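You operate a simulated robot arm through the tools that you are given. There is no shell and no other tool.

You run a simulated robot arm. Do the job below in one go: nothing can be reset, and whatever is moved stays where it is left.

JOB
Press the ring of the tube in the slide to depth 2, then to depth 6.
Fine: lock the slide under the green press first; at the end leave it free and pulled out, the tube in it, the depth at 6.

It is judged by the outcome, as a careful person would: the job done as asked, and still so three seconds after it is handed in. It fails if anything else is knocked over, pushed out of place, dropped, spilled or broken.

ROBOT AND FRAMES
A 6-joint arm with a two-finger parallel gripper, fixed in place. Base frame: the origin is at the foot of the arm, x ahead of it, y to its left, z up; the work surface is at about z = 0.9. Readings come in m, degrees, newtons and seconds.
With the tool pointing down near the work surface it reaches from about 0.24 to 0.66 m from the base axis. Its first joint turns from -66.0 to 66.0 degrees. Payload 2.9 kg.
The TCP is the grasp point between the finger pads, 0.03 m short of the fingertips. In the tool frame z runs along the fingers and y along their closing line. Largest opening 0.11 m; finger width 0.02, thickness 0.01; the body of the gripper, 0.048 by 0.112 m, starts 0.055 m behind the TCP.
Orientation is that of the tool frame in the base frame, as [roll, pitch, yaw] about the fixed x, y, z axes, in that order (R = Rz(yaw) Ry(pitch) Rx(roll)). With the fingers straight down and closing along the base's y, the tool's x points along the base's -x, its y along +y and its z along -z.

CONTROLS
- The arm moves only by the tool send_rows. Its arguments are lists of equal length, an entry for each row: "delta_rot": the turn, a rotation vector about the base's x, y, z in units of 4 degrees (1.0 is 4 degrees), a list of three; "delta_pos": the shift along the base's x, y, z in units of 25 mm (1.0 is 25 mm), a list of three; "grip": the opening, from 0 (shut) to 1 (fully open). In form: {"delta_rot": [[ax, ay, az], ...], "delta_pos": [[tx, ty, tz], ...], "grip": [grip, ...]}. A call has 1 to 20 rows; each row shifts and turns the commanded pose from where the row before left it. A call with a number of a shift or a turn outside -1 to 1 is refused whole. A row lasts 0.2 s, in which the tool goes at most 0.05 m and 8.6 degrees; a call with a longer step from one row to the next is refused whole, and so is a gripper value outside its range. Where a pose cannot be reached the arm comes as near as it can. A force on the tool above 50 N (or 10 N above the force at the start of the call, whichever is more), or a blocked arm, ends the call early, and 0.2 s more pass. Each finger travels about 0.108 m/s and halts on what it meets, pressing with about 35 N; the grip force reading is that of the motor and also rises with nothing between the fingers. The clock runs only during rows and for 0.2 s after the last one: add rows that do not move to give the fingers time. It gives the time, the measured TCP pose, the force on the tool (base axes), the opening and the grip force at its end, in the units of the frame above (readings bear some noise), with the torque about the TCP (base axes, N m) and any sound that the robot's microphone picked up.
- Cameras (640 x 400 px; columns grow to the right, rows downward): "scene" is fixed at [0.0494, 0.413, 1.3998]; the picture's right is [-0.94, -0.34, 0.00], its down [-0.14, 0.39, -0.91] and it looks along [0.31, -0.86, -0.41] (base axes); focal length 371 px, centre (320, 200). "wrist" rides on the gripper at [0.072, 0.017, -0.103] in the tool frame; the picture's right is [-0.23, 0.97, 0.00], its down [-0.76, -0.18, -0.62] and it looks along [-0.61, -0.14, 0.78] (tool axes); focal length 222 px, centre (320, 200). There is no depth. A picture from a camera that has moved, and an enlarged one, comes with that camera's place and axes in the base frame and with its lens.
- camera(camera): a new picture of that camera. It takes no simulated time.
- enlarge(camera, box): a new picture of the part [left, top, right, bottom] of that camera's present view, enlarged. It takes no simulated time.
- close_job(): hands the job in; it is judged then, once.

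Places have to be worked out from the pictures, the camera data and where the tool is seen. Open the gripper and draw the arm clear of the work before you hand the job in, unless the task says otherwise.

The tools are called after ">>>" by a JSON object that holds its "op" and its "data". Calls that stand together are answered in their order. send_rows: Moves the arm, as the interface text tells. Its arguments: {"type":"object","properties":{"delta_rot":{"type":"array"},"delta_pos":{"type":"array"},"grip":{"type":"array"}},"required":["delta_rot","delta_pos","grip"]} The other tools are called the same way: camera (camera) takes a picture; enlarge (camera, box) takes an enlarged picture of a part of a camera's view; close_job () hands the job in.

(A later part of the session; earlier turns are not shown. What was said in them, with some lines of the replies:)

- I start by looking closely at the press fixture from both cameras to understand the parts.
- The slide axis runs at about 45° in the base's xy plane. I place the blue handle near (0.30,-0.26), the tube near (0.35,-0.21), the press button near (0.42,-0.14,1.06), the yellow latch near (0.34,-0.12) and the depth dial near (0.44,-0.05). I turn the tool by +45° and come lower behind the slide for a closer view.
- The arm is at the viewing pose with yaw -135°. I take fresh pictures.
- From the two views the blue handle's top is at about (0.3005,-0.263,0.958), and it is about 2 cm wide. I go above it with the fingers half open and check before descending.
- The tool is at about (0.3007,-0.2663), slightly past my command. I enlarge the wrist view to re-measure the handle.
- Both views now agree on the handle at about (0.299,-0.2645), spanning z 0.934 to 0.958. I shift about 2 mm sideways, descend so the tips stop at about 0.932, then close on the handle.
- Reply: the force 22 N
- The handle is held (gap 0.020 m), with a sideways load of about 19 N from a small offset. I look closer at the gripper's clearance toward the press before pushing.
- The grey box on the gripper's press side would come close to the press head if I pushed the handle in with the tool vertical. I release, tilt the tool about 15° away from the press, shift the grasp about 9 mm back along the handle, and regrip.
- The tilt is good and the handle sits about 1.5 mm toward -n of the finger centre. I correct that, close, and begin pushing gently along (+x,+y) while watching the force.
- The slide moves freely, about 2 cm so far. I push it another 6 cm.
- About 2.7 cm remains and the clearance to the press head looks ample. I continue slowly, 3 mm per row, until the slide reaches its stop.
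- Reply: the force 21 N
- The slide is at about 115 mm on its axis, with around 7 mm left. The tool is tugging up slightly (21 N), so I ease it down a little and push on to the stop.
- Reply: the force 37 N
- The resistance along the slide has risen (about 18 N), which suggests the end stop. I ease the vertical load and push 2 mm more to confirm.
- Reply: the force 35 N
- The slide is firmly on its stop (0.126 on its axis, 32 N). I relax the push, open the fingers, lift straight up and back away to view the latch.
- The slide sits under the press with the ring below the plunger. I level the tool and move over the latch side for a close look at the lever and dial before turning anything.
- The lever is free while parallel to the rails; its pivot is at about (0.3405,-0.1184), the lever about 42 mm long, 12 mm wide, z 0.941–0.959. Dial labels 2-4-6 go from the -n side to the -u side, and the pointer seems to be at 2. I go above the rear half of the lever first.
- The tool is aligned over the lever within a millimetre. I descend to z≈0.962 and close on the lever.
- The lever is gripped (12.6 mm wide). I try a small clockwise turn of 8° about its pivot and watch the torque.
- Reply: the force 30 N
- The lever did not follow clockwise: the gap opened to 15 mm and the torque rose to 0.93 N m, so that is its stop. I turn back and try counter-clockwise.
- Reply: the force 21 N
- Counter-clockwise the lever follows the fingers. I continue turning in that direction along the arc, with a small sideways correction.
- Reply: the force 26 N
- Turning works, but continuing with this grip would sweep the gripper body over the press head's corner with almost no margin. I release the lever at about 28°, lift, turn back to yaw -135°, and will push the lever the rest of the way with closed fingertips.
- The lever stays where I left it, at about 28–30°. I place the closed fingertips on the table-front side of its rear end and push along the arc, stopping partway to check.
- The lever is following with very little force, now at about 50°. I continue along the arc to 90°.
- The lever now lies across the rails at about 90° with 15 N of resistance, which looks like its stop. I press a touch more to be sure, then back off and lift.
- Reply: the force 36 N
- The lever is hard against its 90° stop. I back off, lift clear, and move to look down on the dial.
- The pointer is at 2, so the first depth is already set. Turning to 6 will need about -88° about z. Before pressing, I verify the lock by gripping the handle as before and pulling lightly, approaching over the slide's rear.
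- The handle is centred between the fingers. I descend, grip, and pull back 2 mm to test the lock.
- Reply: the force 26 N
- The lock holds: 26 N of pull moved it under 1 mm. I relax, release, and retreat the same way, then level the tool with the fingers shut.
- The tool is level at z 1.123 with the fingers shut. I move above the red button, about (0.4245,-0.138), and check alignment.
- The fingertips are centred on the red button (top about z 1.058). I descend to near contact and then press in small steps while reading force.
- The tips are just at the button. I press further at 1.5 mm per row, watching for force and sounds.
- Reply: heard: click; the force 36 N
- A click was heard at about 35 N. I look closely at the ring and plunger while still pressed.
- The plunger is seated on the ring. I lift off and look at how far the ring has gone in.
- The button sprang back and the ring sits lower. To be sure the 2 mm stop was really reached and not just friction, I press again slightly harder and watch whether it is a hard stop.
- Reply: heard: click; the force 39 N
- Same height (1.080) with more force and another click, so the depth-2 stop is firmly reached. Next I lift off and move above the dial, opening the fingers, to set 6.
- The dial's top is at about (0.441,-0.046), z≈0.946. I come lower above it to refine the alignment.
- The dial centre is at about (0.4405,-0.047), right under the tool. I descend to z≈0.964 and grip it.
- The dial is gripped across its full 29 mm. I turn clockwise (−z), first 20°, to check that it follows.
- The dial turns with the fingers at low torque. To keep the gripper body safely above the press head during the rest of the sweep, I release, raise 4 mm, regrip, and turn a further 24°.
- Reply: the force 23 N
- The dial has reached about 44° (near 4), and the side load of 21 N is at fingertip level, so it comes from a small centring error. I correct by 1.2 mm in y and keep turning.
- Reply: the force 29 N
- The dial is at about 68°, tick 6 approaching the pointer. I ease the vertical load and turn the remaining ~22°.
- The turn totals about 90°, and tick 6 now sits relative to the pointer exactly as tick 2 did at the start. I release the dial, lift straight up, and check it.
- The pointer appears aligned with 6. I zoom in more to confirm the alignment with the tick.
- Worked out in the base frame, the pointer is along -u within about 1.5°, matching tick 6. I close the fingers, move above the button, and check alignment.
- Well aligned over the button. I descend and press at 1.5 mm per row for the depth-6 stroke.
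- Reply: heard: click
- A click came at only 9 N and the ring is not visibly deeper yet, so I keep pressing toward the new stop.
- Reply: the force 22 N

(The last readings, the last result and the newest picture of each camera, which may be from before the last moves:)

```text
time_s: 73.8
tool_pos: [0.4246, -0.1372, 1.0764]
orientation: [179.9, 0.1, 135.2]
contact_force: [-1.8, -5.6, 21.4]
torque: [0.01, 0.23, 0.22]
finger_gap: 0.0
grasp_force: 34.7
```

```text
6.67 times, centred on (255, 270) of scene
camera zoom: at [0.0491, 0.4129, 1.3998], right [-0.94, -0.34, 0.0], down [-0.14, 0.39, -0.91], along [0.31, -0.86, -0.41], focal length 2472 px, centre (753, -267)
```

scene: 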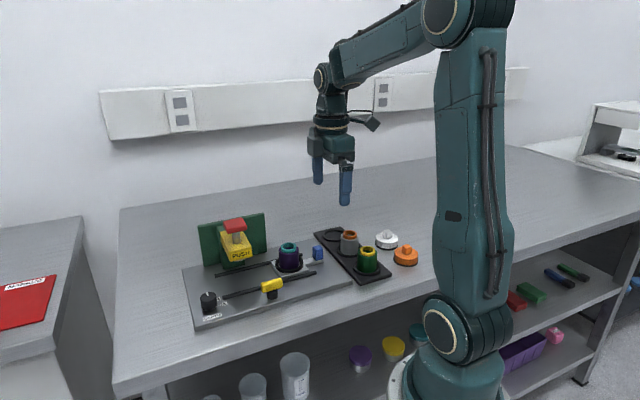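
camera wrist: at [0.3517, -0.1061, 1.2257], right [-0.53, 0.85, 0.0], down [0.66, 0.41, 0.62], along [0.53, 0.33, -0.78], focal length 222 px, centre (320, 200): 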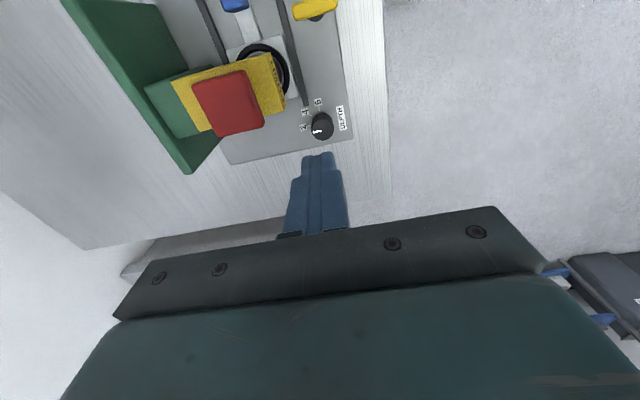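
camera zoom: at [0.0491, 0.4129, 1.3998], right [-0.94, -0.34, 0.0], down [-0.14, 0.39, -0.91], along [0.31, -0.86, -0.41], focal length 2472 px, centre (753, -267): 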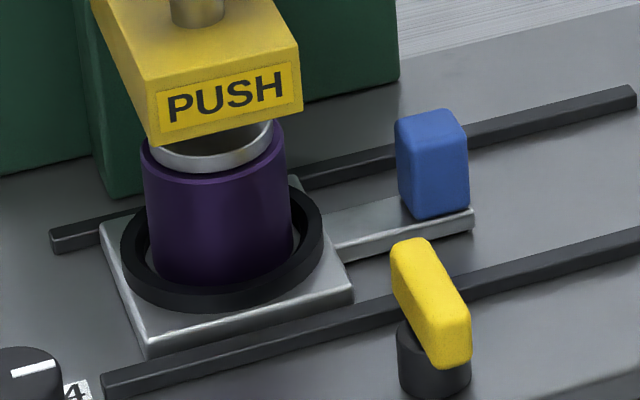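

The ring is now nearly flush. I press slightly more to make sure the depth-6 stop is fully reached.

>>> {"op": "send_rows", "data": {"delta_rot": [[0, 0, 0], [0, 0, 0], [0, 0, 0]], "delta_pos": [[0, 0, -0.05], [0, 0, 0], [0, 0, 0]], "grip": [0, 0, 0]}}

```text
time_s: 74.6
tool_pos: [0.4241, -0.1386, 1.0755]
orientation: [179.9, 0.2, 135.2]
contact_force: [-4.1, -4.0, 33.7]
torque: [0.03, 0.38, 0.1]
finger_gap: 0.0
grasp_force: 35.6
```

Height 1.0755 at 34 N matches the expected stop (4 mm below the first). One last small increment confirms whether it is hard.

>>> {"op": "send_rows", "data": {"delta_rot": [[0, 0, 0], [0, 0, 0]], "delta_pos": [[0, 0, -0.03], [0, 0, 0]], "grip": [0, 0]}}

```text
time_s: 75.2
tool_pos: [0.4247, -0.1382, 1.0759]
orientation: [179.8, 0.3, 135.1]
contact_force: [-6.9, -3.0, 41.9]
torque: [0.15, 0.51, -0.12]
finger_gap: 0.0
grasp_force: 35.4
```

The stop is hard at 1.0757 (42 N), so depth 6 is done. I lift off and move beside the lever, on its rear side near the table front, to push it back to free.

>>> {"op": "send_rows", "data": {"delta_rot": [[0, 0, 0], [0, 0, 0], [0, 0, 0], [0, 0, 0], [0, 0, 0], [0, 0, 0], [0, 0, 0], [0, 0, 0], [0, 0, 0], [0, 0, 0], [0, 0, 0], [0, 0, 0], [0, 0, 0], [0, 0, 0], [0, 0, 0], [0, 0, 0]], "delta_pos": [[0, 0, 0.4], [0, 0, 0.6], [0, 0, 0.7], [0, 0, 0.6], [-0.9, 0.148, 0], [-0.9, 0.148, 0], [-0.9, 0.148, 0], [-0.9, 0.148, 0], [-0.9, 0.148, 0], [0, 0, -0.5], [0, 0, -0.8], [0, 0, -0.9], [0, 0, -0.9], [0, 0, -0.9], [0, 0, -0.9], [0, 0, 0]], "grip": [0, 0, 0, 0, 0, 0, 0, 0, 0, 0, 0, 0, 0, 0, 0, 0]}}

>>> {"op": "camera", "data": {"camera": "wrist"}}

>>> {"op": "enlarge", "data": {"camera": "scene", "box": [190, 180, 350, 320]}}

```text
time_s: 78.6
tool_pos: [0.3131, -0.1199, 1.0077]
orientation: [-179.9, 0.0, 135.1]
contact_force: [-0.3, 0.8, -0.6]
torque: [0.01, -0.02, 0.0]
finger_gap: 0.0
grasp_force: 35.2
```

```text
taken
camera wrist: at [0.2738, -0.0573, 1.1113], right [0.85, 0.53, 0.0], down [0.42, -0.66, 0.62], along [0.33, -0.53, -0.78], focal length 222 px, centre (320, 200)
```

wrist: 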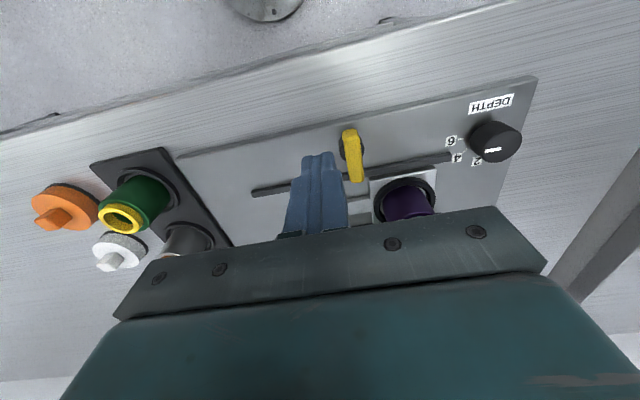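

```text
2.86 times, centred on (270, 250) of scene
camera zoom: at [0.0494, 0.413, 1.3998], right [-0.94, -0.34, 0.0], down [-0.14, 0.39, -0.91], along [0.31, -0.86, -0.41], focal length 1060 px, centre (463, 57)
```

zoom: 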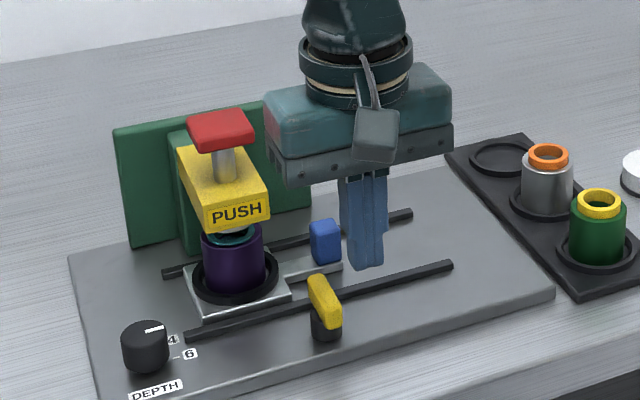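

The lever is still crosswise and the fingers are on its rear side. I zoom to verify the relative position before descending.

>>> {"op": "enlarge", "data": {"camera": "wrist", "box": [260, 100, 420, 220]}}

```text
3.33 times, centred on (340, 160) of wrist
camera zoom: at [0.2738, -0.0573, 1.1113], right [0.85, 0.53, 0.0], down [0.42, -0.66, 0.62], along [0.33, -0.53, -0.78], focal length 740 px, centre (253, 333)
```

zoom: 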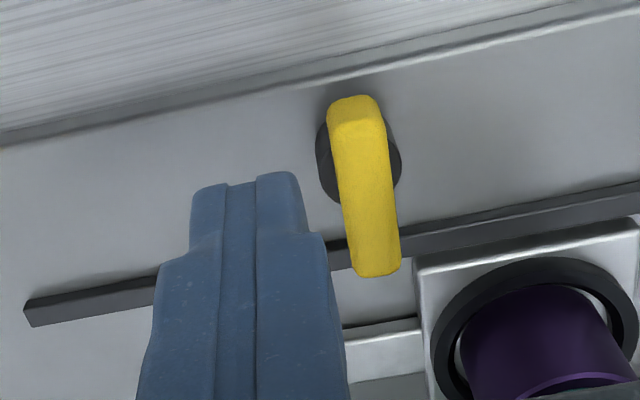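

The lever's centre is at u≈0.160, n≈-0.322 and my fingertips clear it by 7 mm. I descend and push its table-side end toward the press side, halfway first.

>>> {"op": "send_rows", "data": {"delta_rot": [[0, 0, 0], [0, 0, 0], [0, 0, 0], [0, 0, 0], [0, 0, 0], [0, 0, 0], [0, 0, 0], [0, 0, 0], [0, 0, 0], [0, 0, 0]], "delta_pos": [[-0.085, 0.085, -0.55], [0, 0, -0.6], [0, 0, -0.58], [0, 0, 0], [0.094, 0.122, 0], [0.094, 0.122, 0], [0.042, 0.116, 0], [0.068, 0.102, 0], [0.096, 0.079, 0], [0, 0, 0]], "grip": [0, 0, 0, 0, 0, 0, 0, 0, 0, 0]}}

>>> {"op": "enlarge", "data": {"camera": "wrist", "box": [240, 90, 420, 220]}}

>>> {"op": "enlarge", "data": {"camera": "scene", "box": [190, 180, 350, 320]}}

```text
time_s: 80.8
tool_pos: [0.3199, -0.1037, 0.9634]
orientation: [180.0, -0.1, 135.3]
contact_force: [-2.9, 1.8, -0.7]
torque: [0.02, 0.0, 0.05]
finger_gap: 0.0
grasp_force: 35.4
```

```text
3.08 times, centred on (330, 155) of wrist
camera zoom: at [0.2814, -0.0403, 1.0683], right [0.85, 0.53, 0.0], down [0.42, -0.66, 0.62], along [0.33, -0.53, -0.78], focal length 684 px, centre (289, 338)
```

zoom: 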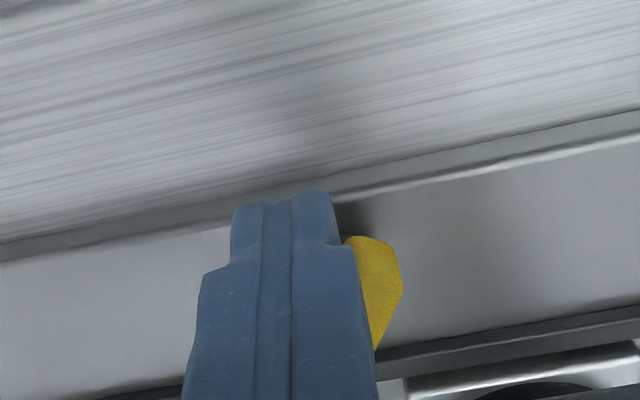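

```text
2.86 times, centred on (270, 250) of scene
camera zoom: at [0.0493, 0.413, 1.3998], right [-0.94, -0.34, 0.0], down [-0.14, 0.39, -0.91], along [0.31, -0.86, -0.41], focal length 1060 px, centre (463, 57)
```

zoom: 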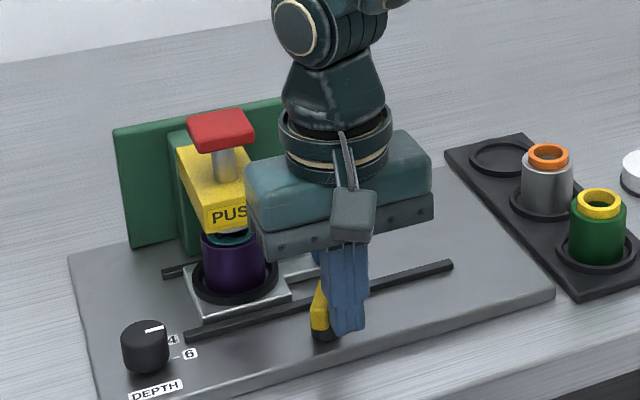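

The lever is following, at about 45°. I complete the arc toward the rails.

>>> {"op": "send_rows", "data": {"delta_rot": [[0, 0, 0], [0, 0, 0], [0, 0, 0], [0, 0, 0], [0, 0, 0], [0, 0, 0]], "delta_pos": [[0.113, 0.051, 0], [0.124, 0.023, 0], [0.122, -0.014, 0], [0.079, -0.079, 0], [0.04, -0.04, 0], [0, 0, 0]], "grip": [0, 0, 0, 0, 0, 0]}}

>>> {"op": "enlarge", "data": {"camera": "wrist", "box": [240, 90, 420, 220]}}

>>> {"op": "enlarge", "data": {"camera": "scene", "box": [190, 180, 350, 320]}}

```text
time_s: 82.2
tool_pos: [0.3313, -0.1059, 0.9636]
orientation: [-179.9, -0.2, 135.2]
contact_force: [-5.3, 6.5, 2.0]
torque: [0.06, 0.07, 0.04]
finger_gap: 0.0
grasp_force: 34.7
```

```text
3.08 times, centred on (330, 155) of wrist
camera zoom: at [0.293, -0.0423, 1.0681], right [0.85, 0.53, 0.0], down [0.42, -0.66, 0.62], along [0.33, -0.53, -0.78], focal length 684 px, centre (289, 338)
```

zoom: 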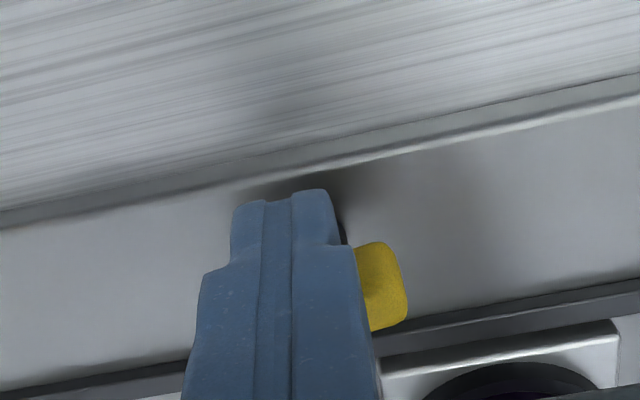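

```text
2.86 times, centred on (270, 250) of scene
camera zoom: at [0.0492, 0.4132, 1.3998], right [-0.94, -0.34, 0.0], down [-0.14, 0.39, -0.91], along [0.31, -0.86, -0.41], focal length 1060 px, centre (463, 57)
```

zoom: 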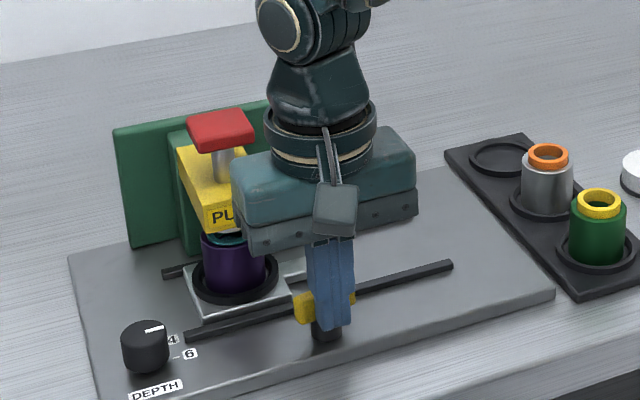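

The lever is almost parallel to the rails again. I shift the contact outward along the lever and press it gently onto its free-side stop.

>>> {"op": "send_rows", "data": {"delta_rot": [[0, 0, 0], [0, 0, 0], [0, 0, 0], [0, 0, 0], [0, 0, 0]], "delta_pos": [[-0.085, 0.085, 0], [0.255, 0.255, 0], [0.085, -0.085, 0], [0.057, -0.057, 0], [0, 0, 0]], "grip": [0, 0, 0, 0, 0]}}

>>> {"op": "enlarge", "data": {"camera": "wrist", "box": [240, 90, 420, 220]}}

```text
time_s: 83.4
tool_pos: [0.3391, -0.1004, 0.9629]
orientation: [-179.8, -0.3, 135.3]
contact_force: [-11.2, 13.8, 7.3]
torque: [0.07, 0.13, -0.05]
finger_gap: 0.0
grasp_force: 34.6
```

```text
3.08 times, centred on (330, 155) of wrist
camera zoom: at [0.3001, -0.0362, 1.0677], right [0.85, 0.53, 0.0], down [0.42, -0.66, 0.62], along [0.33, -0.53, -0.78], focal length 684 px, centre (289, 338)
```

zoom: 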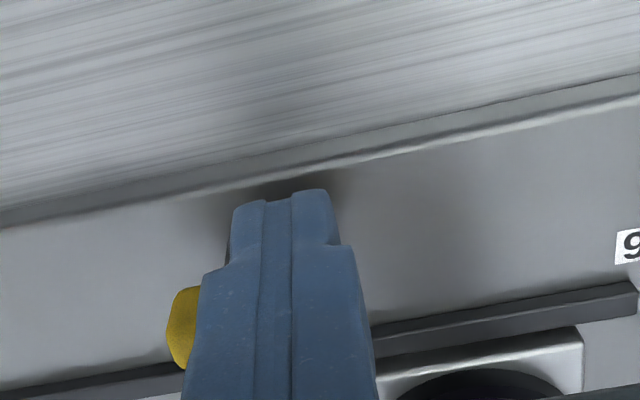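

The lever is on its free-side stop (18 N). I back off, lift, and travel toward the rear of the slide while turning the tool back to yaw -135°.

>>> {"op": "send_rows", "data": {"delta_rot": [[0, 0, 0], [0, 0, 0], [0, 0, 0], [0, 0, 0], [0, 0, 0], [0, 0, 0], [0, 0, 0], [0, 0, 1], [0, 0, 1], [0, 0, 1], [0, 0, 1], [0, 0, 1], [0, 0, 1], [0, 0, 1], [0, 0, 1], [0, 0, 1], [0, 0, 1], [0, 0, 1], [0, 0, 1]], "delta_pos": [[-0.14, 0.14, 0], [0, 0, 0.8], [0, 0, 0.9], [0, 0, 0.9], [0, 0, 0.9], [0, 0, 0.9], [0, 0, 0.9], [-0.019, -0.36, 0], [-0.019, -0.36, 0], [-0.019, -0.36, 0], [-0.019, -0.36, 0], [-0.019, -0.36, 0], [-0.019, -0.36, 0], [-0.019, -0.36, 0], [-0.019, -0.36, 0], [-0.019, -0.36, 0], [-0.019, -0.36, 0], [-0.019, -0.36, 0], [-0.019, -0.36, 0]], "grip": [0, 0, 0, 0, 0, 0, 0, 0, 0, 0, 0, 0, 0, 0, 0, 0, 0, 0, 0]}}

>>> {"op": "enlarge", "data": {"camera": "scene", "box": [190, 180, 350, 320]}}

```text
time_s: 87.4
tool_pos: [0.3308, -0.2058, 1.0967]
orientation: [180.0, 0.0, -176.7]
contact_force: [-0.8, 0.3, 0.5]
torque: [0.0, 0.03, 0.0]
finger_gap: 0.0002
grasp_force: 34.8
```

```text
2.86 times, centred on (270, 250) of scene
camera zoom: at [0.0494, 0.413, 1.3998], right [-0.94, -0.34, 0.0], down [-0.14, 0.39, -0.91], along [0.31, -0.86, -0.41], focal length 1060 px, centre (463, 57)
```

zoom: 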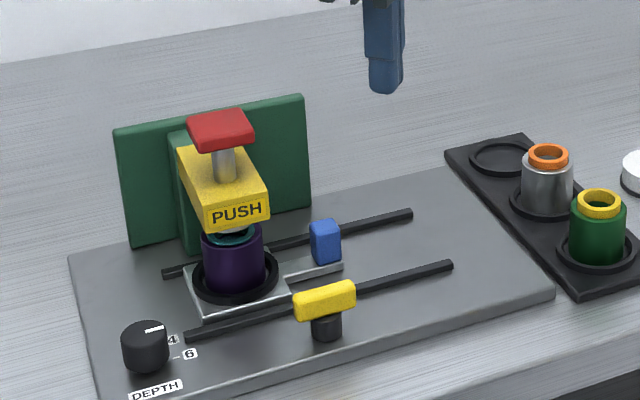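

The lever is parallel (free) again. I finish the turn to yaw -135°, tilt 15° as before, open the fingers partly and approach above the handle.

>>> {"op": "send_rows", "data": {"delta_rot": [[0, 0, 0.948], [0, 0, 0.948], [0, 0, 0.948], [0, 0, 0.948], [0, 0, 0.948], [0, 0, 0.948], [0, 0, 0.948], [0, 0, 0.948], [0, 0, 0.948], [0, 0, 0.948], [0, 0, 0.948], [0.53, -0.53, 0], [0.53, -0.53, 0], [0.53, -0.53, 0], [0.53, -0.53, 0], [0.53, -0.53, 0], [0, 0, 0]], "delta_pos": [[0.036, -0.064, 0], [0.036, -0.064, 0], [0.036, -0.064, 0], [0.036, -0.064, 0], [0.036, -0.064, 0], [0.036, -0.064, 0], [0.036, -0.064, 0], [0.036, -0.064, 0], [0.036, -0.064, 0], [0.036, -0.064, 0], [0.036, -0.064, 0], [0, 0, -0.296], [0, 0, -0.296], [0, 0, -0.296], [0, 0, -0.296], [0, 0, -0.296], [0, 0, 0]], "grip": [0, 0, 0, 0, 0, 0.2, 0.4, 0.4, 0.4, 0.4, 0.4, 0.4, 0.4, 0.4, 0.4, 0.4, 0.4]}}

>>> {"op": "send_rows", "data": {"delta_rot": [[0, 0, 0], [0, 0, 0], [0, 0, 0], [0, 0, 0], [0, 0, 0]], "delta_pos": [[0.28, 0.28, -0.56], [0.28, 0.28, -0.56], [0.28, 0.28, -0.56], [0.28, 0.28, -0.56], [0, 0, 0]], "grip": [0.4, 0.4, 0.4, 0.4, 0.4]}}

>>> {"op": "enlarge", "data": {"camera": "wrist", "box": [220, 100, 420, 230]}}

>>> {"op": "enlarge", "data": {"camera": "scene", "box": [190, 170, 350, 300]}}

```text
time_s: 91.0
tool_pos: [0.3398, -0.2239, 1.0591]
orientation: [179.9, 15.0, -135.1]
contact_force: [0.2, 0.0, -0.1]
torque: [-0.02, 0.03, -0.02]
finger_gap: 0.0439
grasp_force: 0.0
```

```text
time_s: 92.2
tool_pos: [0.3689, -0.1949, 1.0043]
orientation: [-179.9, 14.9, -135.3]
contact_force: [0.4, 0.6, -0.2]
torque: [-0.03, 0.0, 0.03]
finger_gap: 0.0438
grasp_force: 0.2
```

```text
3.08 times, centred on (320, 165) of wrist
camera zoom: at [0.2893, -0.2499, 1.0857], right [-0.53, 0.85, 0.06], down [0.53, 0.28, 0.8], along [0.66, 0.46, -0.6], focal length 684 px, centre (320, 308)
```

zoom: 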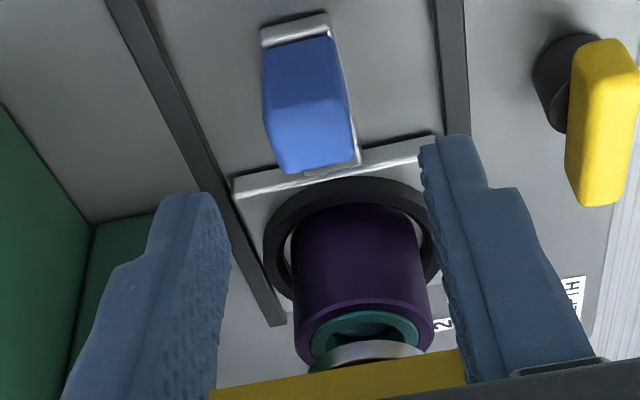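

```text
3.08 times, centred on (270, 235) of scene
camera zoom: at [0.0494, 0.413, 1.3998], right [-0.94, -0.34, 0.0], down [-0.14, 0.39, -0.91], along [0.31, -0.86, -0.41], focal length 1141 px, centre (474, 92)
```

zoom: 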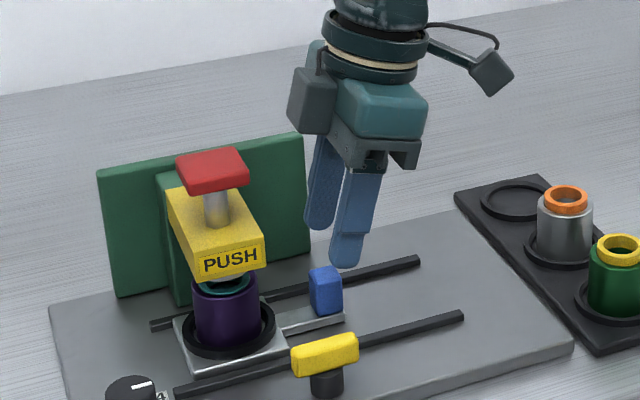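

The ring now sits nearly flush in the tube. I shift 1 mm, descend, and grip the handle.

>>> {"op": "send_rows", "data": {"delta_rot": [[0, 0, 0], [0, 0, 0], [0, 0, 0], [0, 0, 0], [0, 0, 0], [0, 0, 0], [0, 0, 0]], "delta_pos": [[0.028, -0.028, -0.6], [0, 0, -0.6], [0, 0, -0.45], [0, 0, 0], [0, 0, 0], [0, 0, 0], [0, 0, 0]], "grip": [0.4, 0.4, 0.4, 0.4, 0, 0, 0]}}

>>> {"op": "send_rows", "data": {"delta_rot": [[0, 0, 0], [0, 0, 0], [0, 0, 0], [0, 0, 0], [0, 0, 0]], "delta_pos": [[-0.06, -0.06, 0], [-0.1, -0.1, 0], [-0.14, -0.14, 0], [-0.14, -0.14, 0], [0, 0, 0]], "grip": [0, 0, 0, 0, 0]}}

>>> {"op": "enlarge", "data": {"camera": "scene", "box": [190, 170, 350, 300]}}

```text
time_s: 93.8
tool_pos: [0.3688, -0.1962, 0.9631]
orientation: [-179.8, 15.0, -135.2]
contact_force: [9.3, -8.1, -5.9]
torque: [-0.1, -0.21, 0.02]
finger_gap: 0.0196
grasp_force: 45.1
```

```text
time_s: 95.0
tool_pos: [0.358, -0.2076, 0.9628]
orientation: [-179.9, 15.1, -135.1]
contact_force: [6.0, -5.4, 7.9]
torque: [-0.18, 0.26, 0.05]
finger_gap: 0.0199
grasp_force: 45.3
```

```text
3.08 times, centred on (270, 235) of scene
camera zoom: at [0.0495, 0.4129, 1.3998], right [-0.94, -0.34, 0.0], down [-0.14, 0.39, -0.91], along [0.31, -0.86, -0.41], focal length 1141 px, centre (474, 92)
```

zoom: 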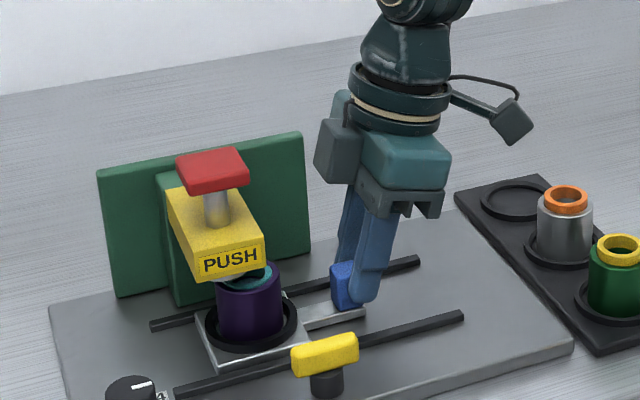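

The slide is free and follows the handle, with the tube in it. I keep pulling smoothly for another 8 cm.

>>> {"op": "send_rows", "data": {"delta_rot": [[0, 0, 0], [0, 0, 0], [0, 0, 0], [0, 0, 0], [0, 0, 0], [0, 0, 0], [0, 0, 0], [0, 0, 0], [0, 0, 0], [0, 0, 0], [0, 0, 0], [0, 0, 0], [0, 0, 0], [0, 0, 0], [0, 0, 0], [0, 0, 0], [0, 0, 0]], "delta_pos": [[-0.1414, -0.1414, 0], [-0.1414, -0.1414, 0], [-0.1414, -0.1414, 0], [-0.1414, -0.1414, 0], [-0.1414, -0.1414, 0], [-0.1414, -0.1414, 0], [-0.1414, -0.1414, 0], [-0.1414, -0.1414, 0], [-0.1414, -0.1414, 0], [-0.1414, -0.1414, 0], [-0.1414, -0.1414, 0], [-0.1414, -0.1414, 0], [-0.1414, -0.1414, 0], [-0.1414, -0.1414, 0], [-0.1, -0.1, 0], [-0.1, -0.1, 0], [0, 0, 0]], "grip": [0, 0, 0, 0, 0, 0, 0, 0, 0, 0, 0, 0, 0, 0, 0, 0, 0]}}

>>> {"op": "enlarge", "data": {"camera": "scene", "box": [190, 170, 400, 310]}}

```text
time_s: 98.6
tool_pos: [0.304, -0.2617, 0.9629]
orientation: [-180.0, 15.0, -135.0]
contact_force: [4.5, -3.3, 9.2]
torque: [0.17, -0.12, 0.05]
finger_gap: 0.0197
grasp_force: 44.8
```

```text
2.86 times, centred on (295, 240) of scene
camera zoom: at [0.0494, 0.413, 1.3998], right [-0.94, -0.34, 0.0], down [-0.14, 0.39, -0.91], along [0.31, -0.86, -0.41], focal length 1060 px, centre (391, 86)
```

zoom: 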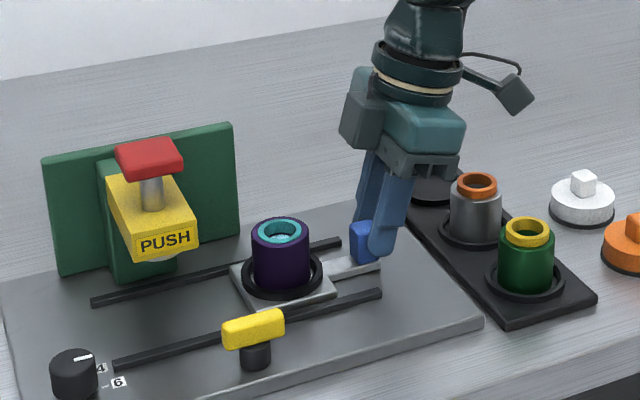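

The slide is nearly back; about 17 mm remains to its original pulled-out position. I go on slowly, watching for the outer stop.

>>> {"op": "send_rows", "data": {"delta_rot": [[0, 0, 0], [0, 0, 0], [0, 0, 0], [0, 0, 0], [0, 0, 0], [0, 0, 0], [0, 0, 0]], "delta_pos": [[-0.085, -0.085, 0], [-0.085, -0.085, 0], [-0.085, -0.085, 0], [-0.085, -0.085, 0], [-0.085, -0.085, 0], [-0.057, -0.057, 0], [0, 0, 0]], "grip": [0, 0, 0, 0, 0, 0, 0]}}

>>> {"op": "enlarge", "data": {"camera": "scene", "box": [190, 170, 400, 310]}}

```text
time_s: 100.2
tool_pos: [0.2935, -0.2742, 0.9632]
orientation: [-179.9, 15.0, -135.3]
contact_force: [8.5, -11.2, -0.5]
torque: [0.15, -0.49, 0.02]
finger_gap: 0.0197
grasp_force: 45.4
```

```text
2.86 times, centred on (295, 240) of scene
camera zoom: at [0.0496, 0.4127, 1.3999], right [-0.94, -0.34, 0.0], down [-0.14, 0.39, -0.91], along [0.31, -0.86, -0.42], focal length 1060 px, centre (391, 86)
```

zoom: 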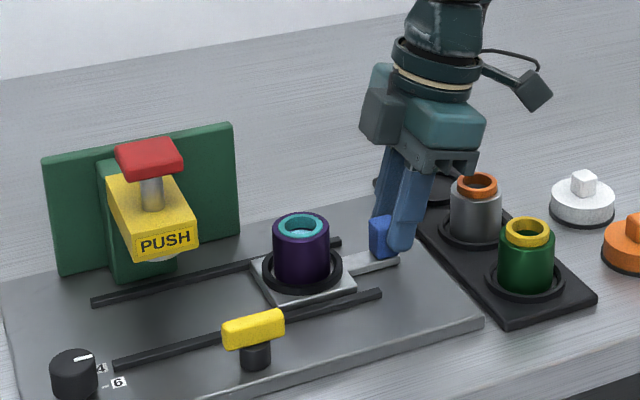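

The slide is back to within a millimetre or two of its starting place. I pull 2.5 mm more to feel for the outer stop.

>>> {"op": "send_rows", "data": {"delta_rot": [[0, 0, 0], [0, 0, 0], [0, 0, 0]], "delta_pos": [[-0.035, -0.035, 0], [-0.035, -0.035, 0], [0, 0, 0]], "grip": [0, 0, 0]}}

```text
time_s: 101.0
tool_pos: [0.2913, -0.2724, 0.9638]
orientation: [-179.7, 15.0, -135.0]
contact_force: [16.8, -3.5, 8.0]
torque: [-0.75, 0.61, -0.1]
finger_gap: 0.0197
grasp_force: 44.9
```

The slide has met its outer stop. I relax, open the fingers, and lift straight up clear of the handle.

>>> {"op": "send_rows", "data": {"delta_rot": [[0, 0, 0], [0, 0, 0], [0, 0, 0], [0, 0, 0], [0, 0, 0], [0, 0, 0], [0, 0, 0], [0, 0, 0], [0, 0, 0], [0, 0, 0]], "delta_pos": [[0.04, 0.04, 0], [0, 0, 0], [0, 0, 0], [0, 0, 0.3], [0, 0, 0.5], [0, 0, 0.8], [0, 0, 0.9], [0, 0, 0.9], [0, 0, 0.9], [0, 0, 0]], "grip": [0, 0.4, 0.4, 0.4, 0.4, 0.4, 0.4, 0.4, 0.4, 0.4]}}

>>> {"op": "camera", "data": {"camera": "scene"}}

>>> {"op": "enlarge", "data": {"camera": "scene", "box": [170, 200, 360, 340]}}

>>> {"op": "enlarge", "data": {"camera": "wrist", "box": [200, 40, 440, 220]}}

```text
time_s: 103.2
tool_pos: [0.2925, -0.2744, 1.0708]
orientation: [179.9, 15.0, -135.1]
contact_force: [0.5, -0.6, 0.9]
torque: [-0.01, -0.05, 0.02]
finger_gap: 0.0438
grasp_force: 0.0
```

```text
taken
```

scene: 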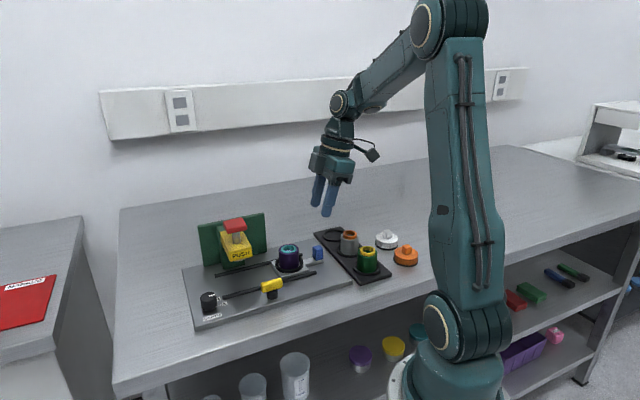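

```text
2.86 times, centred on (265, 270) of scene
camera zoom: at [0.0494, 0.413, 1.3998], right [-0.94, -0.34, 0.0], down [-0.14, 0.39, -0.91], along [0.31, -0.86, -0.41], focal length 1060 px, centre (477, 0)
```

zoom: 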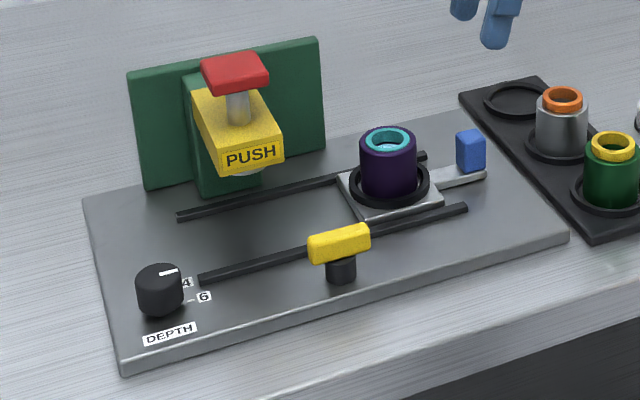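

```text
2.22 times, centred on (320, 130) of wrist
camera zoom: at [0.2122, -0.3299, 1.1528], right [-0.53, 0.85, 0.06], down [0.53, 0.28, 0.8], along [0.66, 0.46, -0.6], focal length 494 px, centre (320, 356)
```

zoom: 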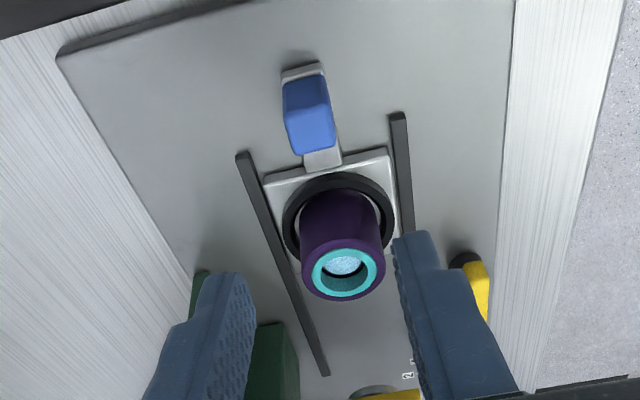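

Everything matches: the slide is pulled out and free, the tube with its pressed ring is in it, the lever is parallel, the dial points to 6, and the neighbouring items are undisturbed. I retreat upward, level the tool and open the gripper.

>>> {"op": "send_rows", "data": {"delta_rot": [[0, 0, 0], [0, 0, 0], [-0.53, 0.53, 0], [-0.53, 0.53, 0], [-0.53, 0.53, 0], [-0.53, 0.53, 0], [-0.53, 0.53, 0], [0, 0, 0], [0, 0, 0], [0, 0, 0]], "delta_pos": [[0, 0, 0.9], [0, 0, 0.9], [0, 0, 0.9], [0, 0, 0.9], [0, 0, 0.9], [0, 0, 0.9], [0, 0, 0.9], [0, 0, 0.5], [0, 0, 0], [0, 0, 0]], "grip": [0.4, 0.4, 0.4, 0.6, 0.8, 1, 1, 1, 1, 1]}}

>>> {"op": "camera", "data": {"camera": "scene"}}

>>> {"op": "enlarge", "data": {"camera": "scene", "box": [170, 200, 430, 340]}}

>>> {"op": "enlarge", "data": {"camera": "wrist", "box": [200, 0, 440, 220]}}

```text
time_s: 105.4
tool_pos: [0.2926, -0.2741, 1.2399]
orientation: [180.0, 0.1, -135.1]
contact_force: [0.6, -0.1, -0.3]
torque: [0.03, 0.03, -0.03]
finger_gap: 0.1097
grasp_force: 0.0
```

```text
taken
```

scene: 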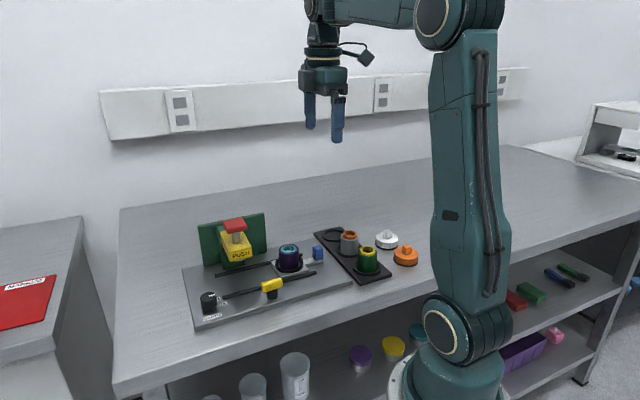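

```text
2.46 times, centred on (300, 270) of scene
camera zoom: at [0.0494, 0.413, 1.3998], right [-0.94, -0.34, 0.0], down [-0.14, 0.39, -0.91], along [0.31, -0.86, -0.41], focal length 913 px, centre (369, 28)
```

zoom: 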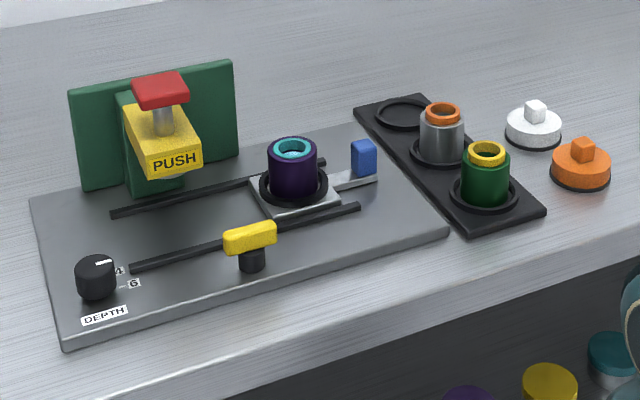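

```text
1.82 times, centred on (320, 110) of wrist
camera zoom: at [0.2296, -0.3124, 1.3438], right [-0.53, 0.85, 0.0], down [0.67, 0.41, 0.62], along [0.53, 0.33, -0.78], focal length 404 px, centre (320, 364)
```

zoom: 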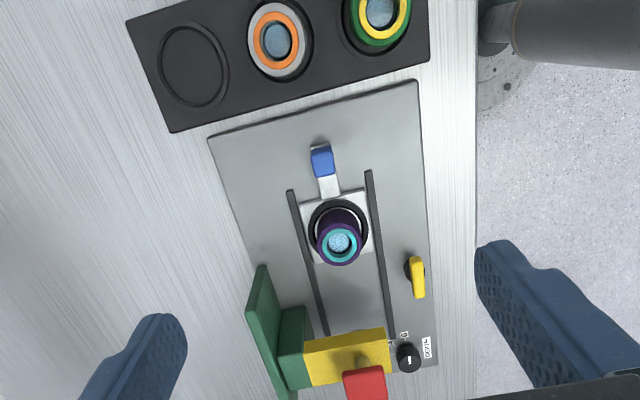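

The arm is clear with the gripper open. The final pictures show the slide free and pulled out with its tube, the ring pressed in, the dial at 6, and nothing else moved, so I hand the job in.

>>> {"op": "close_job", "data": {}}

```text
The job is handed in.
```

I pressed the ring of the tube in the slide to depth 2, then to depth 6, and handed the job in.

- **Lock:** I pushed the slide to its stop under the press and turned the yellow lever crosswise. A 26 N pull on the handle moved it less than 1 mm, so the lock held.
- **Depth 2:** The dial was already at 2. I pressed the button down to a hard stop. A second, firmer press stopped at the same height.
- **Depth 6:** I turned the dial to 6 and pressed again. It stopped hard about 4 mm lower than before, and the ring is now nearly flush with the tube.
- **End state:** I turned the lever back and pulled the slide out to its original position with the tube in it. The dial is at 6, the gripper is open and the arm is clear. The last pictures show nothing else moved.
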